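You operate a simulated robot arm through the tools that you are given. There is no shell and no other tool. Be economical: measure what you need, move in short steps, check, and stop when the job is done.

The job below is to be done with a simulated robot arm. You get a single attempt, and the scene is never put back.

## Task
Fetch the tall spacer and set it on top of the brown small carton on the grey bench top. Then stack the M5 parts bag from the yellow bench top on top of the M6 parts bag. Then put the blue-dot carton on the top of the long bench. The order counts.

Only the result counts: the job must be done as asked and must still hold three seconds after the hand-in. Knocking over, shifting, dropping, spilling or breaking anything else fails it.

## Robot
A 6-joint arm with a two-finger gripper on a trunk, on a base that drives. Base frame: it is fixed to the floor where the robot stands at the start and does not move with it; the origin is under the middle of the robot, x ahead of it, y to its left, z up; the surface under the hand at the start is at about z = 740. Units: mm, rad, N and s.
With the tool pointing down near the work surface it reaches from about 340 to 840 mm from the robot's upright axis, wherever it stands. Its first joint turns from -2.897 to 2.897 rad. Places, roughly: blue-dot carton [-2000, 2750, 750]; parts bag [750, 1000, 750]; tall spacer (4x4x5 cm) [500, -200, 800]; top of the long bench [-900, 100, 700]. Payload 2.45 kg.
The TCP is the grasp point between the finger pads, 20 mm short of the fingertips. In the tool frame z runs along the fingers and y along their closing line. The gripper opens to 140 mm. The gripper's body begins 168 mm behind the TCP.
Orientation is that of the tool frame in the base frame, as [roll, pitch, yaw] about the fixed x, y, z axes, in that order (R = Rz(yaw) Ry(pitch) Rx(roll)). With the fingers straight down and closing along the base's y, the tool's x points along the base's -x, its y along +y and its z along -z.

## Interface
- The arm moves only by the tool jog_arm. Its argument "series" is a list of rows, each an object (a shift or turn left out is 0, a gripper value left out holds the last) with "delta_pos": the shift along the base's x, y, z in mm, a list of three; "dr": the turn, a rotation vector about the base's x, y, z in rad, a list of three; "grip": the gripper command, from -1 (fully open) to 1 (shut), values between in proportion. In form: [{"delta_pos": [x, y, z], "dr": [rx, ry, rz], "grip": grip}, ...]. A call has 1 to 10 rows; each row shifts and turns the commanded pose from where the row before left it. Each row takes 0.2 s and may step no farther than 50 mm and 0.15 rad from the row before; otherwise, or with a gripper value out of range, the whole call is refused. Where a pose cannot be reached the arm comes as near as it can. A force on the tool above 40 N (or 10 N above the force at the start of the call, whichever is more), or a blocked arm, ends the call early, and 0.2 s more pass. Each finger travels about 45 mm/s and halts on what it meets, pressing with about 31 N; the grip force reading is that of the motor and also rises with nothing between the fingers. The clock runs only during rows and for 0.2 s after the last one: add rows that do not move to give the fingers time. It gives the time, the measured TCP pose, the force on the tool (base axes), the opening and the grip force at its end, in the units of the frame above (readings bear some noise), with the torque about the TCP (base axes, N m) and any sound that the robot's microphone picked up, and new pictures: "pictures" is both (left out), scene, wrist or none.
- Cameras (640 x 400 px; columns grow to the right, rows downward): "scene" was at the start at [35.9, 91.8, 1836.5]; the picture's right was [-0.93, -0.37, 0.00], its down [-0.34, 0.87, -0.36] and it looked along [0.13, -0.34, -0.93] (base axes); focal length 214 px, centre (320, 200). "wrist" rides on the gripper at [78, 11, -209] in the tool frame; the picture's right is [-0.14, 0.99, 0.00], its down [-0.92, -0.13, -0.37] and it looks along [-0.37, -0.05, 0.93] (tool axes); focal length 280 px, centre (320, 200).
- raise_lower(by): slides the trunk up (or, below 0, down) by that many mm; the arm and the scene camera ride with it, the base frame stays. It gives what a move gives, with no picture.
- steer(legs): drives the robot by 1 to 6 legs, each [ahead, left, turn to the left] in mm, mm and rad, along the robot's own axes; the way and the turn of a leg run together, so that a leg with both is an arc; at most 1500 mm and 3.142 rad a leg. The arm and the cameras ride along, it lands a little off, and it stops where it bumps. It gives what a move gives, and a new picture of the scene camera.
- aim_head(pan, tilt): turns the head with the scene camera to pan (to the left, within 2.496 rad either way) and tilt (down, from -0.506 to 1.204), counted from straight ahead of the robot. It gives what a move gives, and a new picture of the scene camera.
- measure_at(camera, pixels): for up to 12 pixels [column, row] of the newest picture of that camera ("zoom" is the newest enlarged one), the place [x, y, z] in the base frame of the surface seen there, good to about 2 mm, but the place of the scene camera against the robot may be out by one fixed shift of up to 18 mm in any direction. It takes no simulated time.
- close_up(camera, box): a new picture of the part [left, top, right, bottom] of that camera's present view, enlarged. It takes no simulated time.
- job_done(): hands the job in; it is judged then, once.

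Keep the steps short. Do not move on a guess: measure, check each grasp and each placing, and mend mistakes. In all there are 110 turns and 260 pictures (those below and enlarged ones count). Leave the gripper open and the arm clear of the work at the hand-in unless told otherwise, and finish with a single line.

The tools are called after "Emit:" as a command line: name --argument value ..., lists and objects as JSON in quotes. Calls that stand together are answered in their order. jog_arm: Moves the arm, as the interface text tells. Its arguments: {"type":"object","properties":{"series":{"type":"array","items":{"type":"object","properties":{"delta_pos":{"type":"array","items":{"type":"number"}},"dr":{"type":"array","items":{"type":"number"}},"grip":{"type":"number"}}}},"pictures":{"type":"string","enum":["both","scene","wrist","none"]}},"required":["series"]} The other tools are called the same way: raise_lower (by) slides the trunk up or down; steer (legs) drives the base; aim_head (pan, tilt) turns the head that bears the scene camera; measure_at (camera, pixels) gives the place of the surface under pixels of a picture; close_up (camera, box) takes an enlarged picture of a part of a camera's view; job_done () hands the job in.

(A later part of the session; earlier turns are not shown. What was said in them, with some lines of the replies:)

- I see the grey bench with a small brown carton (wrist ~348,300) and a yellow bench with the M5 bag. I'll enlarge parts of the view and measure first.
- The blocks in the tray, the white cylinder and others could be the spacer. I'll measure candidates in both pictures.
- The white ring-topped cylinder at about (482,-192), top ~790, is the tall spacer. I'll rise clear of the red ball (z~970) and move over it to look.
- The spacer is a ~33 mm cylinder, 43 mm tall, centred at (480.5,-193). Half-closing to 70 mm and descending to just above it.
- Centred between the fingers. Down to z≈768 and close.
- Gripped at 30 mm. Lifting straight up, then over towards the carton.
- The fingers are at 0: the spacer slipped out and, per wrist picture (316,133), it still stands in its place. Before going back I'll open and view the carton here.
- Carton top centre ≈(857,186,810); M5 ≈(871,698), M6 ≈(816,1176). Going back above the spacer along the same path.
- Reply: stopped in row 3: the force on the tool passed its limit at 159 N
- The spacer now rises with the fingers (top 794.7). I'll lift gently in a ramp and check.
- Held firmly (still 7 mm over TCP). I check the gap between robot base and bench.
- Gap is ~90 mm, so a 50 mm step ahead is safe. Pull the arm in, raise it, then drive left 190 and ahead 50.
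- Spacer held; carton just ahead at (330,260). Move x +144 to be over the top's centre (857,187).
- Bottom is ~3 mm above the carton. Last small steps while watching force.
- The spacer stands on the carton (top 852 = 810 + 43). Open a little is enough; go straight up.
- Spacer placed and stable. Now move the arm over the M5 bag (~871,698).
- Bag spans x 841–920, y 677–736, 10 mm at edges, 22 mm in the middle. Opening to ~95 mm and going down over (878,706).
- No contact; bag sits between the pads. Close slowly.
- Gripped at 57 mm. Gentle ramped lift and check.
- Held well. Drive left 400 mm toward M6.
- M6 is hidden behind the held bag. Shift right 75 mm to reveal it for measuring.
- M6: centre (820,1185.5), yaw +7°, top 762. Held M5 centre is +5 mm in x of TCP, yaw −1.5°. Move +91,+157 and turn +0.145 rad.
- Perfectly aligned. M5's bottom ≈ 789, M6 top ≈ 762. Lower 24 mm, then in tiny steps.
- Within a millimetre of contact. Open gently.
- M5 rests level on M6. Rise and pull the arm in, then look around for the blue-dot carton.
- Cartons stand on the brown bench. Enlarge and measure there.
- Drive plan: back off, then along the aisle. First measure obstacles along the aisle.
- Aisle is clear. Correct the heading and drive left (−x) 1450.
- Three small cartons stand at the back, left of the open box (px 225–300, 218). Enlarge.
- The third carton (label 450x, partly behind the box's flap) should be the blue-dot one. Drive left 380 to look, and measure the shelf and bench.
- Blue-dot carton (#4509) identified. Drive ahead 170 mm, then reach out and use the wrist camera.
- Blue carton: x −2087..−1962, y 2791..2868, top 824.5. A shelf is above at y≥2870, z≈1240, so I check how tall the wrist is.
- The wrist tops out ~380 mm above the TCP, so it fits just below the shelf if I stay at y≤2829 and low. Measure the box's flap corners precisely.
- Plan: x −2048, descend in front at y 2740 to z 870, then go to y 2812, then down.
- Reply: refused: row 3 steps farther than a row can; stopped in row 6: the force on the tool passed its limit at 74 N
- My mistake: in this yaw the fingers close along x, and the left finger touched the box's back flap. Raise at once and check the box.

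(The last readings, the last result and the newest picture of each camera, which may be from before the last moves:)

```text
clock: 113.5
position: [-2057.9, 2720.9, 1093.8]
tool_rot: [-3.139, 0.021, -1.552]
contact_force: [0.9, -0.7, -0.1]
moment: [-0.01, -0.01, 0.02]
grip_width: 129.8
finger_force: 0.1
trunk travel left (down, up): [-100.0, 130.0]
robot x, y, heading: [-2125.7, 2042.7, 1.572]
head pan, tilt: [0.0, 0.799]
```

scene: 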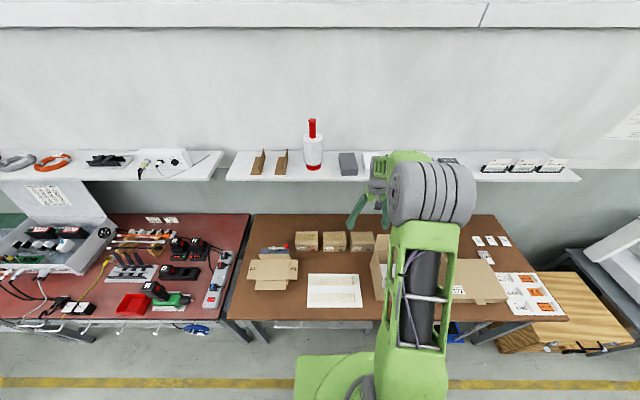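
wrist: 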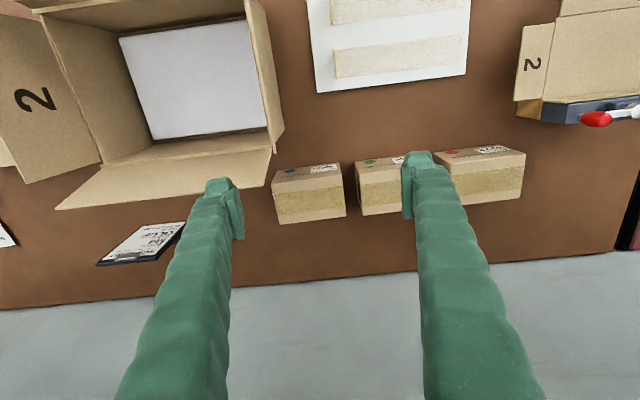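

Emit:
measure_at --camera "wrist" --pixels '[[272, 140], [280, 120], [268, 180], [262, 186], [240, 150], [345, 215], [340, 166], [273, 178], [278, 220], [150, 135], [98, 150], [272, 30]]'

Emit:
close_up --camera "wrist" --box '[200, 60, 380, 240]'

```text
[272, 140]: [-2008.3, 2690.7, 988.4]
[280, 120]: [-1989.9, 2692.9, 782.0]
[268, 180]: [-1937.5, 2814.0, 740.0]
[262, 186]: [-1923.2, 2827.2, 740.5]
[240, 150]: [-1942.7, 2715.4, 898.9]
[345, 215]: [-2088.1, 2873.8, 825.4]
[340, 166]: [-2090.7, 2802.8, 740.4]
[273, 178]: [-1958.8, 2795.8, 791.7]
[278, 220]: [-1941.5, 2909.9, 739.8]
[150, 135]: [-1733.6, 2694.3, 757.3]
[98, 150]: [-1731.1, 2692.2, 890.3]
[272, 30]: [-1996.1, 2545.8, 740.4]
```

```text
2.22 times, centred on (290, 150) of wrist
```

zoom: 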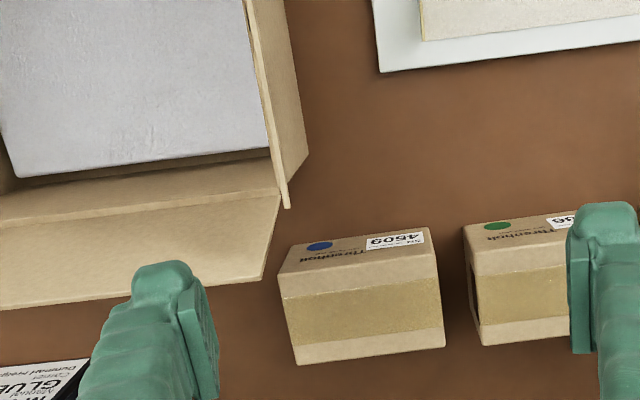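

Box is where it was (wall x −1990, flap −2008). Fix the 0.02 tilt and turn the tool by −1.55 rad so that the fingers close along y.

Emit:
jog_arm --series '[{"dr": [-0.02, 0, 0]}, {"dr": [0, 0, -0.15]}, {"dr": [0, 0, -0.15]}, {"dr": [0, 0, -0.15]}, {"dr": [0, 0, -0.15]}, {"dr": [0, 0, -0.15]}, {"dr": [0, 0, -0.15]}, {"dr": [0, 0, -0.15]}, {"dr": [0, 0, -0.15]}, {"dr": [0, 0, -0.15]}]' --pictures "none"

Emit:
jog_arm --series '[{"dr": [0, 0, -0.15]}, {"dr": [0, 0, -0.05]}, {"delta_pos": [10, 0, 0]}, {}]' --pictures "both"

```text
clock: 115.7
position: [-2058.2, 2718.3, 1095.6]
tool_rot: [-3.14, 0.002, -2.901]
contact_force: [-0.1, 0.4, 0.1]
moment: [0.03, 0.04, 0.0]
grip_width: 129.9
finger_force: 0.0
trunk travel left (down, up): [-100.0, 130.0]
robot x, y, heading: [-2127.0, 2039.7, 1.577]
head pan, tilt: [0.0, 0.799]
```

```text
clock: 116.7
position: [-2048.1, 2720.1, 1096.3]
tool_rot: [-3.138, 0.0, -3.1]
contact_force: [0.0, -0.5, 0.7]
moment: [0.01, -0.04, 0.02]
grip_width: 130.0
finger_force: 0.1
trunk travel left (down, up): [-100.0, 130.0]
robot x, y, heading: [-2129.4, 2044.2, 1.574]
head pan, tilt: [0.0, 0.799]
```

scene: 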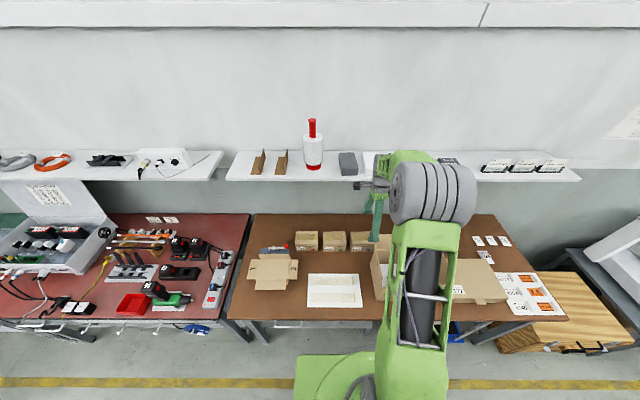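
wrist: 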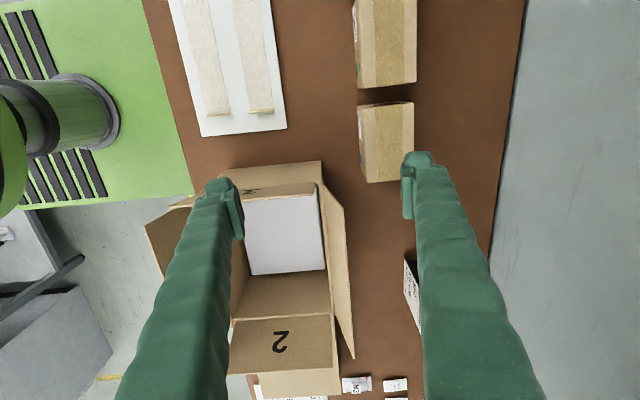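

Emit:
measure_at --camera "wrist" --pixels '[[364, 108], [411, 105], [411, 165], [368, 180], [390, 145], [385, 180], [321, 165], [335, 200], [354, 355], [412, 80], [362, 85], [330, 230]]'

Emit:
close_up --camera "wrist" --box '[280, 60, 440, 220]'

```text
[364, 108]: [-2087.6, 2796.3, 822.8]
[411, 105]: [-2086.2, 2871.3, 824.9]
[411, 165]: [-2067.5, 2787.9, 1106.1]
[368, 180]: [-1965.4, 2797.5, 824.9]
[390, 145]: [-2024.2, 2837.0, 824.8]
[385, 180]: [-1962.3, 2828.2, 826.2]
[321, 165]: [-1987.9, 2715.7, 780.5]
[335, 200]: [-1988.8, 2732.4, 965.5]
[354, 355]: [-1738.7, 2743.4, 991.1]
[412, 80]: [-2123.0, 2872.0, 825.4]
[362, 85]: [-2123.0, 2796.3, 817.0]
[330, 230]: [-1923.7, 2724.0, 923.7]
```

```text
2.50 times, centred on (360, 140) of wrist
```

zoom: 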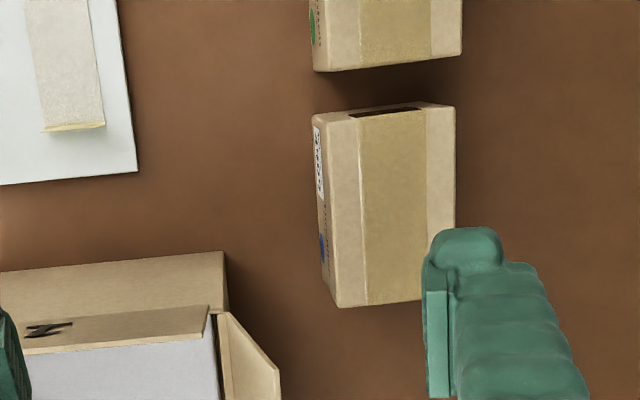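

Now the orientation is right. Carton centre y≈2833. Move to (−2040, 2790) high, descend to z 870 there.

Emit:
jog_arm --series '[{"delta_pos": [4, 35, 0], "dr": [0, 0, -0.02]}, {"delta_pos": [4, 35, 0]}, {"delta_pos": [0, 0, -40]}, {"delta_pos": [0, 0, -45]}, {"delta_pos": [0, 0, -45]}, {"delta_pos": [0, 0, -45]}, {"delta_pos": [0, 0, -40]}, {"delta_pos": [0, 0, -10]}, {}]' --pictures "both"

Emit:
close_up --camera "scene" --box '[300, 140, 460, 260]'

```text
clock: 118.7
position: [-2038.7, 2787.1, 870.9]
tool_rot: [-3.141, 0.001, -3.119]
contact_force: [-0.2, -0.2, 0.1]
moment: [0.01, 0.01, 0.0]
grip_width: 130.0
finger_force: 0.1
trunk travel left (down, up): [-100.0, 130.0]
robot x, y, heading: [-2123.1, 2040.4, 1.575]
head pan, tilt: [0.0, 0.799]
```

scene: 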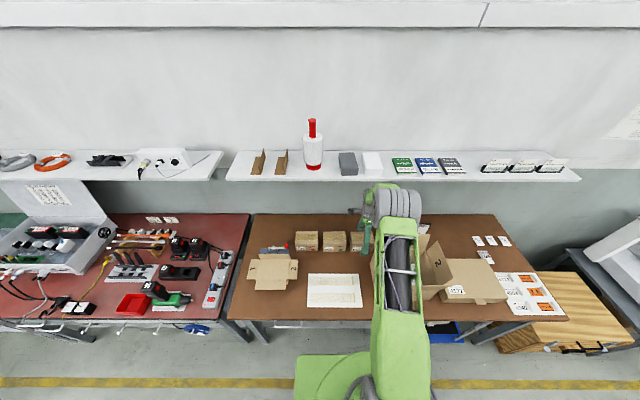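
wrist: 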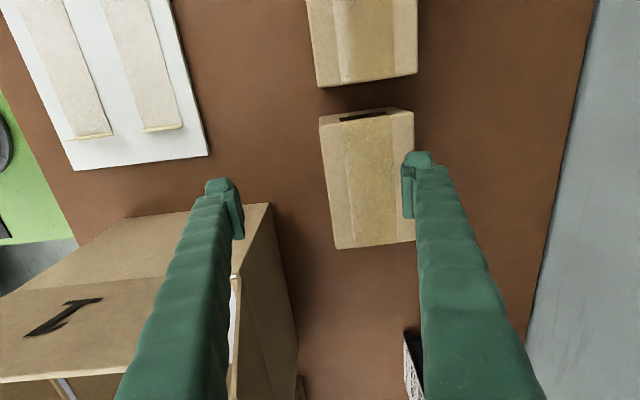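

```text
3.33 times, centred on (380, 200) of scene
```

zoom: 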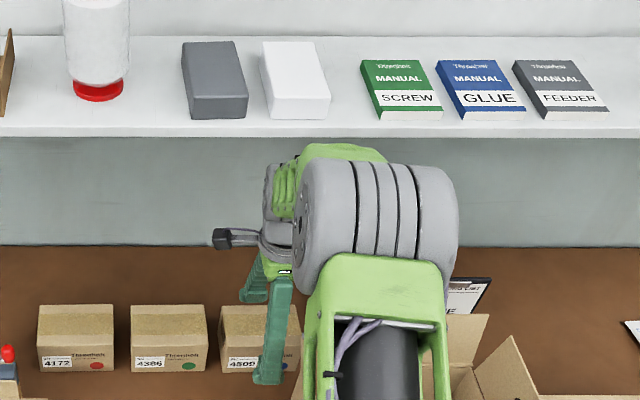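

Clear of shelf and flap. Move to y 2815, lower to z≈775, then centre at y 2833.

Emit:
jog_arm --series '[{"delta_pos": [0, 15, 0]}, {"delta_pos": [0, 13, 0]}, {"delta_pos": [0, 0, -20]}, {"delta_pos": [0, 0, -25]}, {"delta_pos": [0, 0, -25]}, {"delta_pos": [0, 0, -20]}, {"delta_pos": [0, 0, -5]}, {"delta_pos": [0, 9, 0]}, {"delta_pos": [0, 8, 0]}, {}]' --pictures "both"

```text
clock: 120.9
position: [-2040.4, 2834.0, 774.7]
tool_rot: [-3.139, 0.002, -3.119]
contact_force: [-0.2, -0.4, -0.6]
moment: [0.0, -0.04, 0.03]
grip_width: 129.8
finger_force: 0.1
trunk travel left (down, up): [-100.0, 130.0]
robot x, y, heading: [-2126.5, 2038.5, 1.576]
head pan, tilt: [0.0, 0.799]
```

scene: 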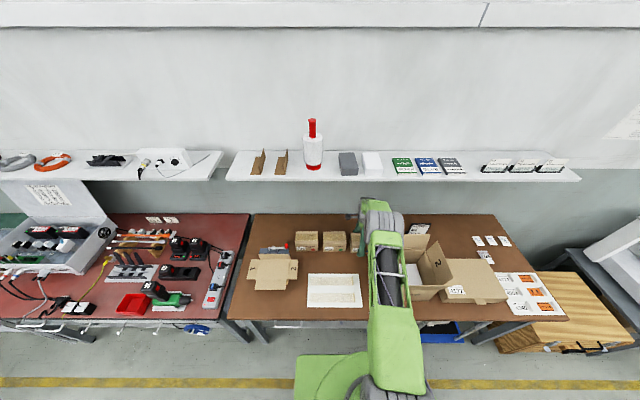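
wrist: 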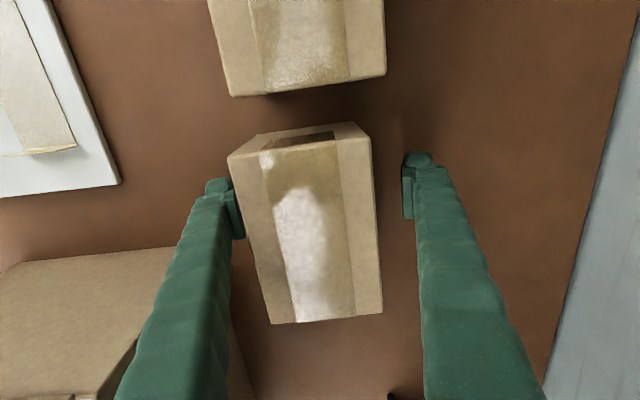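

Emit:
measure_at --camera "wrist" --pixels '[[252, 220], [374, 220], [262, 290], [378, 290], [240, 160], [365, 150]]'

```text
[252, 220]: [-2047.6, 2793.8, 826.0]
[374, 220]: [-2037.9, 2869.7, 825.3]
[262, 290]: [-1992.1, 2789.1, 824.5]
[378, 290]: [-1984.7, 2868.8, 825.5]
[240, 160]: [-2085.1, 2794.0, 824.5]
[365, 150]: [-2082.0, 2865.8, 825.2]
```

Carton centre y ≈ 2831. Shift −3 mm and close slowly.

Emit:
jog_arm --series '[{"delta_pos": [0, -3, 0], "grip": -0.5}, {"grip": -0.3}, {"grip": -0.2}, {"grip": 1}, {"grip": 1}, {"grip": 1}, {"grip": 1}, {}]' --pictures "wrist"

```text
clock: 122.7
position: [-2040.1, 2831.1, 775.5]
tool_rot: [-3.14, 0.003, -3.12]
contact_force: [0.1, -1.8, -0.4]
moment: [-0.05, -0.02, -0.04]
grip_width: 92.9
finger_force: 30.8
trunk travel left (down, up): [-100.0, 130.0]
robot x, y, heading: [-2125.5, 2040.5, 1.575]
head pan, tilt: [0.0, 0.799]
```

wrist: 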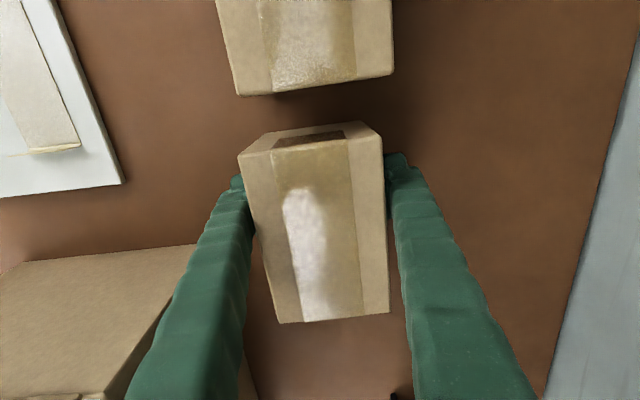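

Gripped (93 mm, 31 N). Lift 6 mm gently and check.

Emit:
jog_arm --series '[{"delta_pos": [0, 0, 1]}, {"delta_pos": [0, 0, 2]}, {"delta_pos": [0, 0, 3]}, {"delta_pos": [0, 0, 2]}, {}]' --pictures "wrist"

Emit:
measure_at --camera "wrist" --pixels '[[260, 220], [375, 220], [275, 290], [380, 290], [250, 165], [365, 150]]'

```text
clock: 123.9
position: [-2040.7, 2831.2, 784.5]
tool_rot: [-3.138, 0.0, -3.119]
contact_force: [-0.2, -0.2, -3.5]
moment: [0.0, 0.07, -0.02]
grip_width: 92.4
finger_force: 31.2
trunk travel left (down, up): [-100.0, 130.0]
robot x, y, heading: [-2125.5, 2043.0, 1.575]
head pan, tilt: [0.0, 0.799]
```

wrist: 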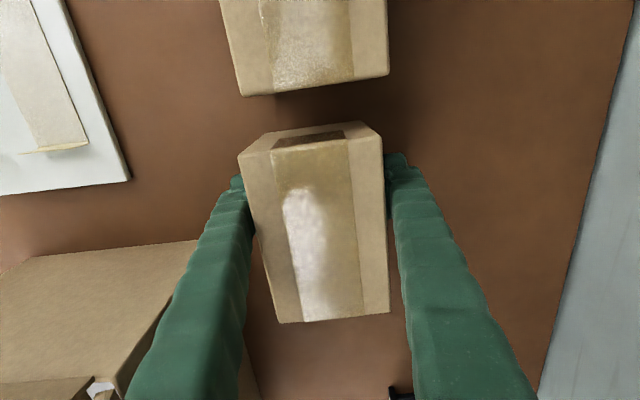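

```text
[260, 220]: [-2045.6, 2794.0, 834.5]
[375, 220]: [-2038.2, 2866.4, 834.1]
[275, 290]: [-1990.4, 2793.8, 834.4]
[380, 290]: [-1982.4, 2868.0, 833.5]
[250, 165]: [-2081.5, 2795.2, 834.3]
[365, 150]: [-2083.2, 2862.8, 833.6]
```

Level and held (≈3.5 N). Slide −15 in x, −35 in y, then lift.

Emit:
jog_arm --series '[{"delta_pos": [-3, -5, 2]}, {"delta_pos": [-6, -12, 0]}, {"delta_pos": [-4, -12, 0]}, {"delta_pos": [-2, -6, 0]}, {"delta_pos": [0, 0, 8]}, {"delta_pos": [0, 0, 16]}, {"delta_pos": [0, 0, 22]}, {"delta_pos": [0, 0, 22]}, {"delta_pos": [0, 0, 15]}, {"delta_pos": [0, 0, 8]}]' --pictures "wrist"

Emit:
jog_arm --series '[{"delta_pos": [0, 0, 8]}, {"delta_pos": [0, 0, 16]}, {"delta_pos": [0, 0, 22]}, {"delta_pos": [0, 0, 25]}, {"delta_pos": [0, 0, 25]}, {"delta_pos": [0, 0, 25]}, {"delta_pos": [0, 0, 25]}, {"delta_pos": [0, 0, 22]}, {"delta_pos": [0, 0, 14]}, {"delta_pos": [0, 0, 6]}]' --pictures "both"

```text
clock: 126.1
position: [-2054.1, 2796.2, 875.6]
tool_rot: [-3.138, 0.002, -3.119]
contact_force: [-0.6, 1.2, -4.5]
moment: [0.01, 0.09, -0.01]
grip_width: 92.6
finger_force: 30.9
trunk travel left (down, up): [-100.0, 130.0]
robot x, y, heading: [-2123.5, 2045.5, 1.576]
head pan, tilt: [0.0, 0.799]
```

wrist: 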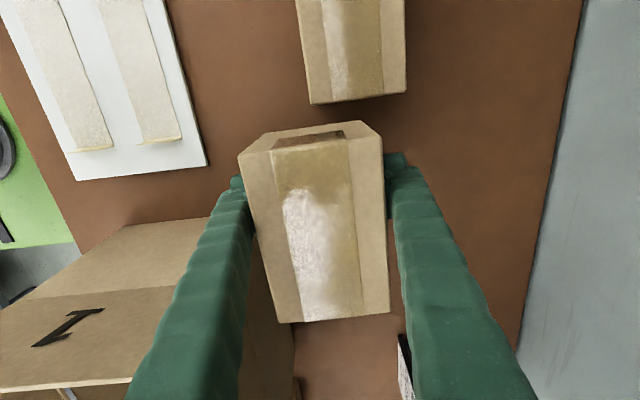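

```text
clock: 128.3
position: [-2056.2, 2796.8, 1065.0]
tool_rot: [-3.139, 0.003, -3.119]
contact_force: [0.6, -0.4, -3.5]
moment: [-0.01, 0.05, 0.03]
grip_width: 92.6
finger_force: 31.0
trunk travel left (down, up): [-100.0, 130.0]
robot x, y, heading: [-2127.3, 2043.6, 1.575]
head pan, tilt: [0.0, 0.799]
```

scene: 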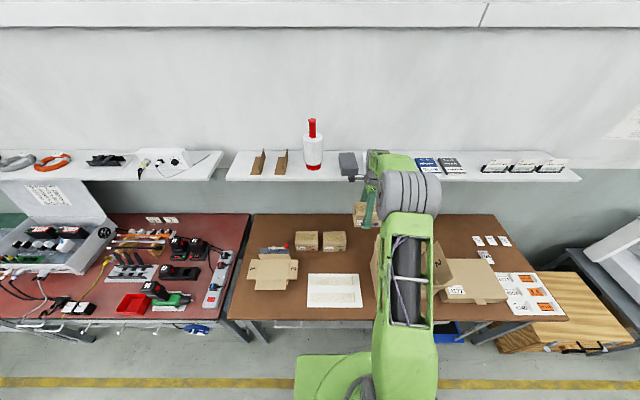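
wrist: 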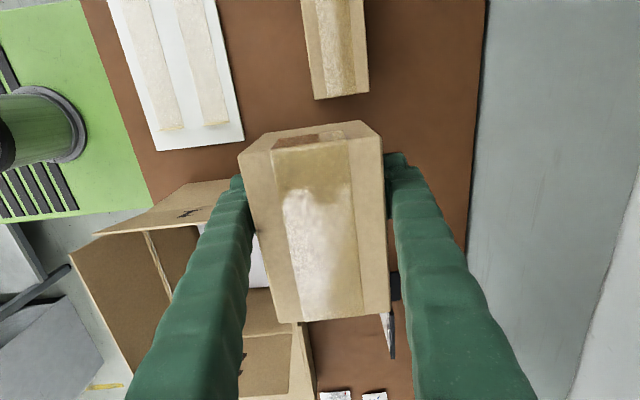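

Now retract toward the robot at this height.

Emit:
jog_arm --series '[{"delta_pos": [-5, -10, 5]}, {"delta_pos": [-5, -25, 0]}, {"delta_pos": [-5, -35, 0]}, {"delta_pos": [0, -40, 0]}, {"delta_pos": [0, -40, 0]}, {"delta_pos": [0, -40, 0]}, {"delta_pos": [0, -40, 0]}, {"delta_pos": [0, -40, 0]}, {"delta_pos": [0, -30, 0]}, {"delta_pos": [0, -12, 0]}]' --pictures "wrist"

Emit:
steer --legs '[[-170, 0, 0], [0, -1500, 0], [0, -250, 0]]'

```text
clock: 130.5
position: [-2071.7, 2485.8, 1067.9]
tool_rot: [-3.139, 0.003, -3.118]
contact_force: [-0.4, 1.0, -4.4]
moment: [0.0, 0.08, -0.01]
grip_width: 92.6
finger_force: 30.8
trunk travel left (down, up): [-100.0, 130.0]
robot x, y, heading: [-2124.0, 2043.3, 1.572]
head pan, tilt: [0.0, 0.799]
```

wrist: 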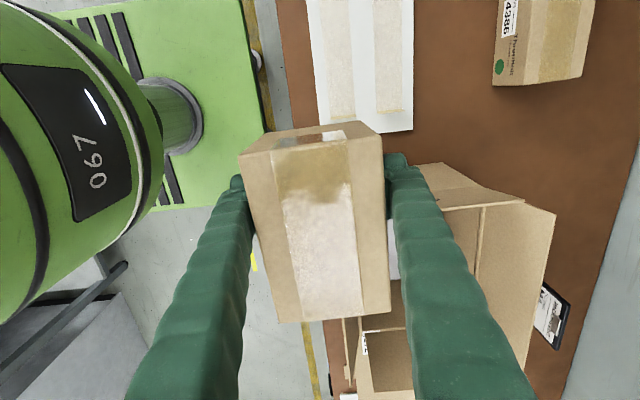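

```text
clock: 147.2
position: [-312.3, 2258.8, 1069.9]
tool_rot: [-3.138, 0.002, 3.118]
contact_force: [0.5, 0.7, -3.6]
moment: [0.0, 0.07, -0.03]
grip_width: 92.5
finger_force: 31.1
trunk travel left (down, up): [-100.0, 130.0]
robot x, y, heading: [-387.6, 1821.4, 1.531]
head pan, tilt: [0.0, 0.799]
```

scene: 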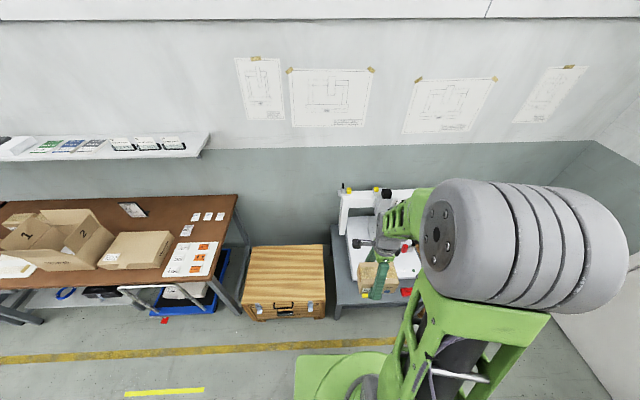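

Carton still held. Turn left to face the long (green) bench, back a bit, and look.

Emit:
steer --legs '[[0, 0, 1.61], [-140, 0, 0], [0, 900, 0]]'

Emit:
aim_head --pan 0.3 --tilt 0.8

```text
clock: 160.2
position: [-663.0, 971.5, 1067.4]
tool_rot: [-3.137, 0.001, -1.518]
contact_force: [0.6, -0.4, -3.6]
moment: [-0.06, 0.0, -0.02]
grip_width: 92.6
finger_force: 31.4
trunk travel left (down, up): [-100.0, 130.0]
robot x, y, heading: [-219.3, 929.8, -3.106]
head pan, tilt: [0.0, 0.799]
```

scene: 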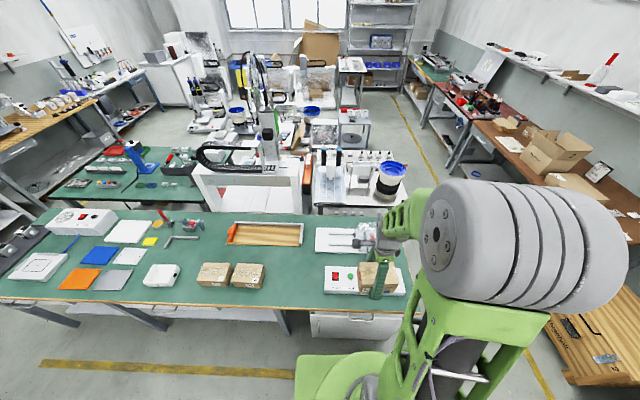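

```text
clock: 161.1
position: [-662.2, 972.1, 1068.1]
tool_rot: [-3.137, 0.001, -1.517]
contact_force: [-0.7, 0.9, -4.5]
moment: [-0.05, -0.01, -0.01]
grip_width: 92.7
finger_force: 30.8
trunk travel left (down, up): [-100.0, 130.0]
robot x, y, heading: [-221.7, 928.1, -3.104]
head pan, tilt: [0.3, 0.799]
```

scene: 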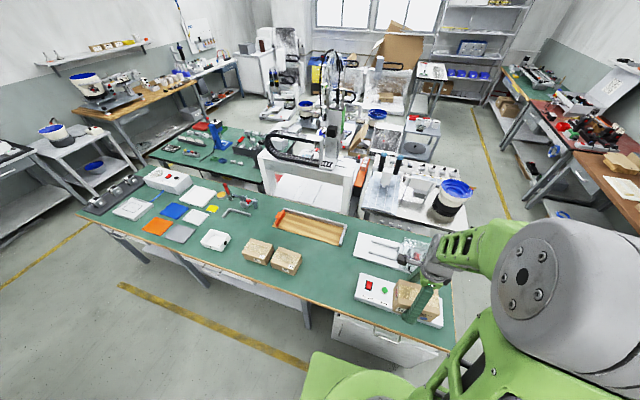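

Free area between the brown cartons and the white device (around px (325,275)). Measure it.

Emit:
measure_at --camera "scene" --pixels '[[325, 270], [300, 262], [288, 272], [274, 266], [357, 293], [360, 275], [340, 245], [310, 290], [335, 305], [320, 245], [345, 262], [302, 254]]'

Emit:
close_up --camera "scene" --box '[220, 190, 460, 340]'

```text
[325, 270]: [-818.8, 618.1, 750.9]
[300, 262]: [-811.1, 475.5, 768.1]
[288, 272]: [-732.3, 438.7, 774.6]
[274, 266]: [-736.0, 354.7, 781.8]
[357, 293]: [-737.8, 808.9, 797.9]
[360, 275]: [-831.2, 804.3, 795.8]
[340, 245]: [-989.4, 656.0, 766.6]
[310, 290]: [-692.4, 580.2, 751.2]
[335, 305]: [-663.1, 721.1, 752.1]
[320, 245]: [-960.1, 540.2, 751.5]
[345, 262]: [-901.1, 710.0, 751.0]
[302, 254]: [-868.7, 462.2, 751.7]
```

```text
2.67 times, centred on (340, 265) of scene
```

zoom: 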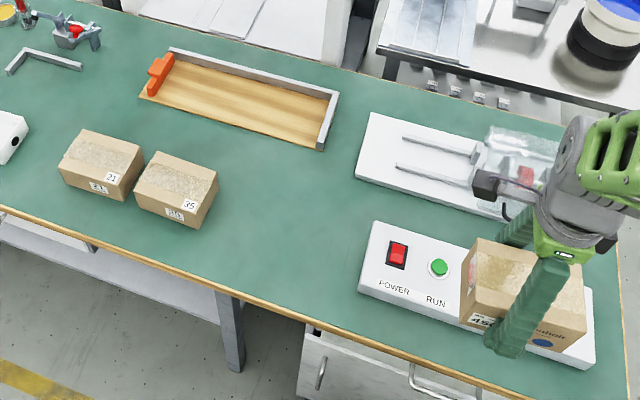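

Free area y 480–800, x −660…−900. Drive left 300 to stand in front of it.

Emit:
steer --legs '[[0, 300, -0.035]]'

Emit:
jog_arm --series '[{"delta_pos": [-8, -5, 0]}, {"delta_pos": [-20, -8, 0]}, {"delta_pos": [-25, -8, -5]}, {"delta_pos": [-25, -5, -10]}, {"delta_pos": [-20, 0, -20]}, {"delta_pos": [-10, 0, -25]}, {"delta_pos": [0, 0, -25]}, {"delta_pos": [0, 0, -20]}, {"delta_pos": [0, 0, -10]}, {}]' --pictures "both"

```text
clock: 164.2
position: [-655.9, 690.0, 1067.7]
tool_rot: [-3.138, 0.002, -1.552]
contact_force: [0.6, -0.5, -3.7]
moment: [-0.02, 0.0, 0.04]
grip_width: 92.5
finger_force: 31.0
trunk travel left (down, up): [-100.0, 130.0]
robot x, y, heading: [-215.5, 632.5, -3.143]
head pan, tilt: [0.3, 0.799]
```

scene: 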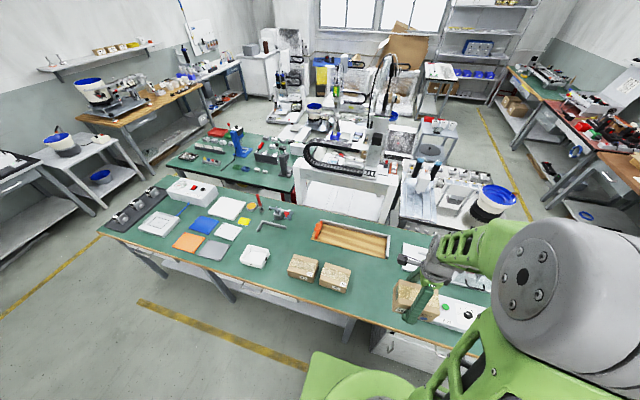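

```text
clock: 166.4
position: [-764.6, 665.4, 952.6]
tool_rot: [-3.139, 0.002, -1.552]
contact_force: [0.2, -0.1, -4.8]
moment: [-0.06, 0.0, 0.01]
grip_width: 92.8
finger_force: 31.0
trunk travel left (down, up): [-100.0, 130.0]
robot x, y, heading: [-213.2, 633.3, -3.143]
head pan, tilt: [0.3, 0.799]
```

scene: 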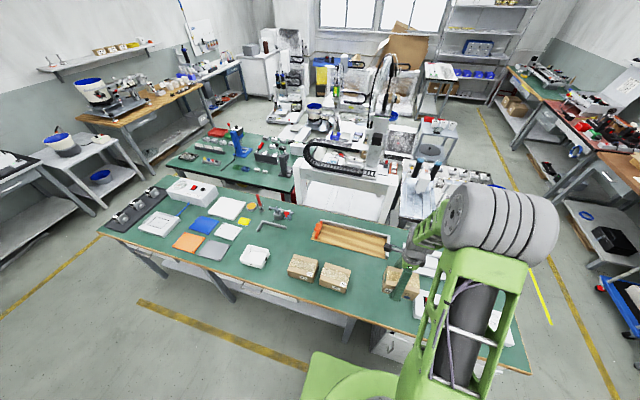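
wrist: 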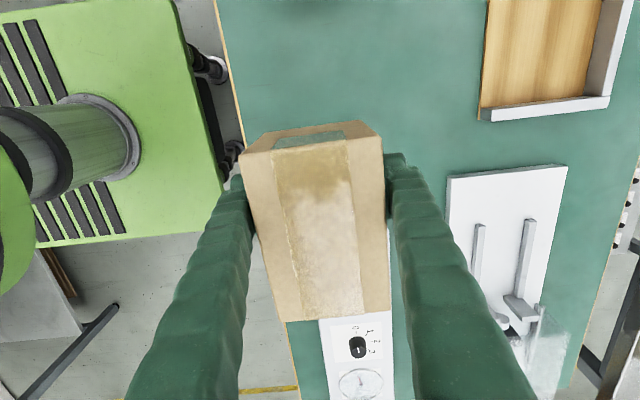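

Emit:
measure_at --camera "wrist" --pixels '[[325, 325], [385, 325], [235, 60], [400, 60], [480, 110], [450, 180], [420, 140], [320, 60], [300, 310], [380, 300], [260, 150]]'

Emit:
jog_arm --series '[{"delta_pos": [-5, -8, 0]}, {"delta_pos": [-8, -14, -5]}, {"delta_pos": [-8, -14, -15]}, {"delta_pos": [-4, -9, -20]}, {"delta_pos": [0, 0, -25]}, {"delta_pos": [0, 0, -25]}, {"delta_pos": [0, 0, -20]}, {"delta_pos": [0, 0, -15]}, {"delta_pos": [0, 0, -8]}, {}]' --pictures "wrist"

```text
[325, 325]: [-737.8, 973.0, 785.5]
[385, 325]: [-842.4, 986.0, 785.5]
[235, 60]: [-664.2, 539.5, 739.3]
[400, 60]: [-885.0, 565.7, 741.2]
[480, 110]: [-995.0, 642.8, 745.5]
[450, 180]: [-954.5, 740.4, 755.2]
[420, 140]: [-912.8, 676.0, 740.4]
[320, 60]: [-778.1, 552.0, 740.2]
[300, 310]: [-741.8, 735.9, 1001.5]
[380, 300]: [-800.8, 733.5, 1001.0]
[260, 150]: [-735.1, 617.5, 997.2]
```

```text
clock: 168.7
position: [-791.2, 618.7, 819.8]
tool_rot: [-3.139, 0.001, -1.552]
contact_force: [-0.6, -0.5, -4.2]
moment: [-0.07, -0.02, 0.01]
grip_width: 92.5
finger_force: 31.4
trunk travel left (down, up): [-100.0, 130.0]
robot x, y, heading: [-211.2, 632.2, -3.14]
head pan, tilt: [0.3, 0.799]
```

wrist: 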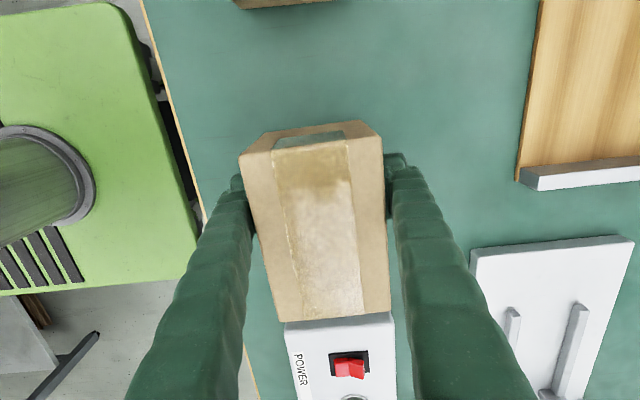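

Emit:
measure_at --camera "wrist" --pixels '[[300, 330], [385, 322], [300, 305], [380, 300], [260, 155], [370, 140], [300, 60], [270, 8], [480, 250]]'

Emit:
jog_arm --series '[{"delta_pos": [0, 0, -6]}, {"delta_pos": [0, 0, -12]}, {"delta_pos": [0, 0, -10]}, {"delta_pos": [0, 0, -7]}, {"delta_pos": [0, 0, -4]}, {}]' --pictures "wrist"

Emit:
measure_at --camera "wrist" --pixels '[[300, 305], [380, 300], [260, 155], [370, 140], [440, 160], [300, 60]]'

```text
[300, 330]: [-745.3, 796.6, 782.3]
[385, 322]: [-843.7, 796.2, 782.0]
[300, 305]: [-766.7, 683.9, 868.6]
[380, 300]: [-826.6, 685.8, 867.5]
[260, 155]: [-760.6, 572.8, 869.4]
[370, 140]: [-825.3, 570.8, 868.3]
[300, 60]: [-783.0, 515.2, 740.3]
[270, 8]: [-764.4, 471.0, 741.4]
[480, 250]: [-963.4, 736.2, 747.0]
```

```text
clock: 170.1
position: [-789.2, 620.3, 781.0]
tool_rot: [-3.139, 0.002, -1.552]
contact_force: [1.0, -0.2, -3.5]
moment: [-0.08, 0.01, -0.01]
grip_width: 92.8
finger_force: 30.5
trunk travel left (down, up): [-100.0, 130.0]
robot x, y, heading: [-212.7, 634.2, -3.145]
head pan, tilt: [0.3, 0.799]
```

wrist: 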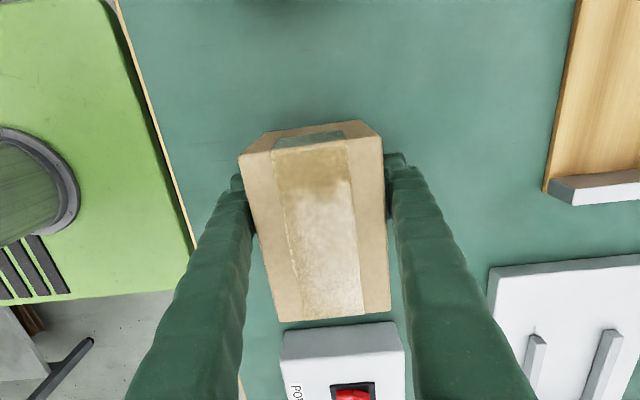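

```text
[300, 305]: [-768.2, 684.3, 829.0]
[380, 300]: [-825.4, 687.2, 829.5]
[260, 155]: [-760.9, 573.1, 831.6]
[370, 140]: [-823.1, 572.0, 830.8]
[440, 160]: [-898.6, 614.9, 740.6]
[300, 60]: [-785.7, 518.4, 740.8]
```

Top at 830; resting top would be ~825. Last mm with force watch.

Emit:
jog_arm --series '[{"delta_pos": [0, 0, -1.5]}, {"delta_pos": [0, 0, -1]}, {"delta_pos": [0, 0, -1]}, {}]' --pictures "none"

Emit:
jog_arm --series '[{"delta_pos": [0, 0, -0.7]}, {"delta_pos": [0, 0, -0.5]}, {}]' --pictures "none"

```text
clock: 171.1
position: [-790.0, 621.2, 778.0]
tool_rot: [-3.137, 0.001, -1.552]
contact_force: [-0.4, 0.9, -4.4]
moment: [-0.05, -0.01, -0.01]
grip_width: 92.9
finger_force: 30.7
trunk travel left (down, up): [-100.0, 130.0]
robot x, y, heading: [-211.5, 637.0, -3.138]
head pan, tilt: [0.3, 0.799]
```

```text
clock: 171.8
position: [-789.5, 619.2, 777.5]
tool_rot: [-3.141, 0.001, -1.552]
contact_force: [2.4, -1.0, 1.0]
moment: [0.34, 0.16, -0.13]
grip_width: 92.8
finger_force: 31.4
trunk travel left (down, up): [-100.0, 130.0]
robot x, y, heading: [-214.0, 630.8, -3.135]
head pan, tilt: [0.3, 0.799]
```

Force turned (−4 → +1 N): the carton touches the bench. Open and rise.

Emit:
jog_arm --series '[{"grip": -0.4}, {"grip": -0.5}, {"grip": -0.6}, {"grip": -0.7}, {}, {}]' --pictures "wrist"

Emit:
measure_at --camera "wrist" --pixels '[[300, 305], [370, 300], [270, 165], [355, 150]]'

```text
clock: 173.2
position: [-789.2, 620.0, 776.5]
tool_rot: [-3.138, 0.001, -1.551]
contact_force: [0.6, 0.1, -0.3]
moment: [-0.02, -0.04, -0.02]
grip_width: 119.1
finger_force: 0.0
trunk travel left (down, up): [-100.0, 130.0]
robot x, y, heading: [-215.2, 635.5, -3.146]
head pan, tilt: [0.3, 0.799]
```

wrist: 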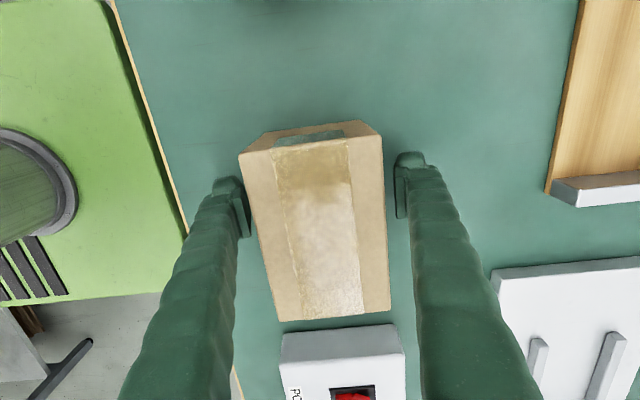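

```text
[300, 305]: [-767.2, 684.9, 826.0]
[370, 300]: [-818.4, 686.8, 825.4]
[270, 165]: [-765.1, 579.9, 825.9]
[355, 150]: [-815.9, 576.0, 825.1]
```

Carton sits flat on the bench (top 825.5). Rise straight up and open fully.

Emit:
jog_arm --series '[{"delta_pos": [0, 0, 10]}, {"delta_pos": [0, 0, 30]}, {"delta_pos": [0, 0, 45]}, {"delta_pos": [0, 0, 45]}, {"delta_pos": [0, 0, 45]}, {"delta_pos": [10, 0, 45], "grip": -1}, {"delta_pos": [40, 0, 20]}, {"delta_pos": [45, 0, 0]}, {"delta_pos": [45, 0, 0]}, {}]' --pictures "wrist"

Emit:
aim_head --pan 2.45 --tilt 0.8

Emit:
aim_head --pan -2.45 --tilt 0.8

```text
clock: 175.4
position: [-648.6, 616.9, 1017.6]
tool_rot: [-3.14, 0.001, -1.553]
contact_force: [0.0, -0.2, 0.4]
moment: [0.0, 0.01, 0.01]
grip_width: 140.1
finger_force: 0.1
trunk travel left (down, up): [-100.0, 130.0]
robot x, y, heading: [-213.3, 636.9, -3.142]
head pan, tilt: [0.3, 0.799]
```

wrist: 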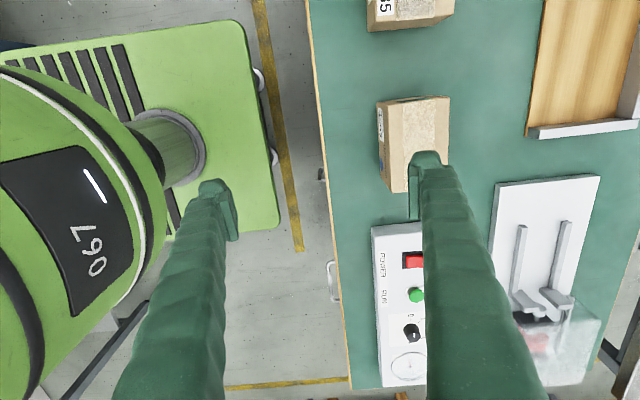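

```text
clock: 177.5
position: [-649.2, 616.2, 1018.3]
tool_rot: [-3.138, 0.003, -1.551]
contact_force: [0.9, 0.3, -0.9]
moment: [-0.02, 0.03, -0.03]
grip_width: 140.1
finger_force: 0.0
trunk travel left (down, up): [-100.0, 130.0]
robot x, y, heading: [-216.3, 637.5, -3.139]
head pan, tilt: [2.45, 0.799]
```

scene: 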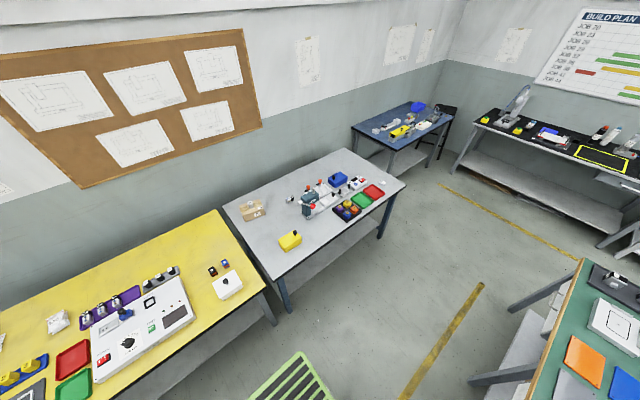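

```text
clock: 181.3
position: [-649.6, 616.9, 1018.4]
tool_rot: [-3.14, 0.002, -1.551]
contact_force: [-0.3, -0.2, 0.0]
moment: [0.03, -0.01, -0.01]
grip_width: 140.0
finger_force: 0.1
trunk travel left (down, up): [-100.0, 130.0]
robot x, y, heading: [-215.0, 636.1, -3.14]
head pan, tilt: [-2.45, 0.799]
```

scene: 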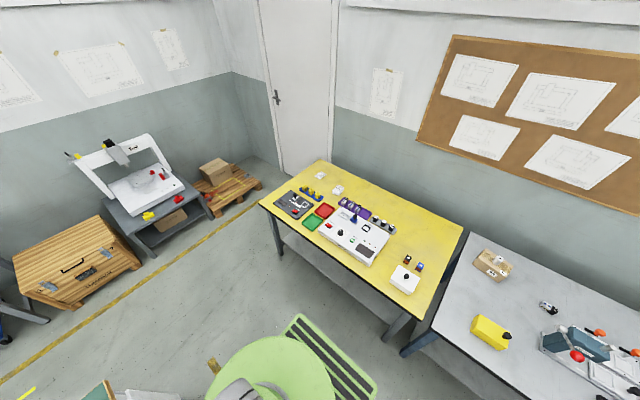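

Check the spacer on the carton and the bag stack up close.

Emit:
close_up --camera "scene" --box '[460, 235, 540, 285]'

Emit:
close_up --camera "scene" --box '[300, 165, 380, 215]'

```text
8.00 times, centred on (500, 260) of scene
```

zoom: 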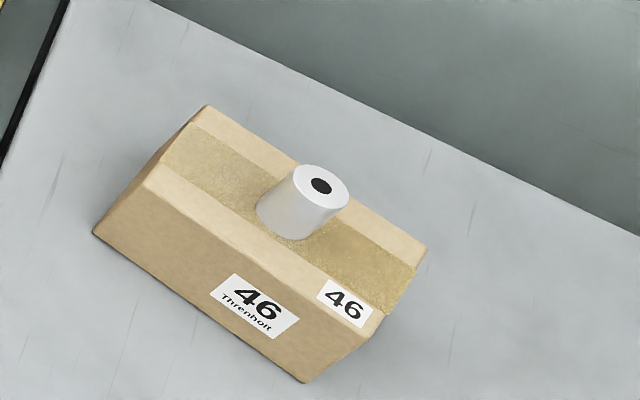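

```text
8.00 times, centred on (340, 190) of scene
```

zoom: 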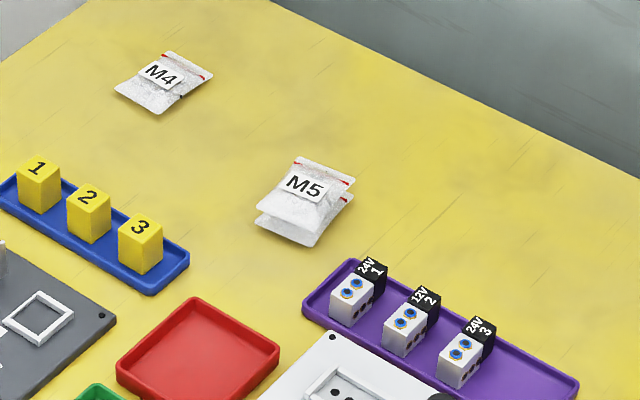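

All three placings hold, the gripper is open and the arm is clear, so I'm handing in.

Emit:
job_done

```text
The job is handed in.
```

I finished all three placings in the order asked and handed the job in: the spacer is on the brown small carton, M5 is stacked on M6, and the blue-dot carton is on the long bench; on the way, the spacer slipped once (it stayed standing), one grasp by it stopped on a brief 159 N force, and a finger touched the open box's flap on the brown bench, which measured unmoved afterwards.
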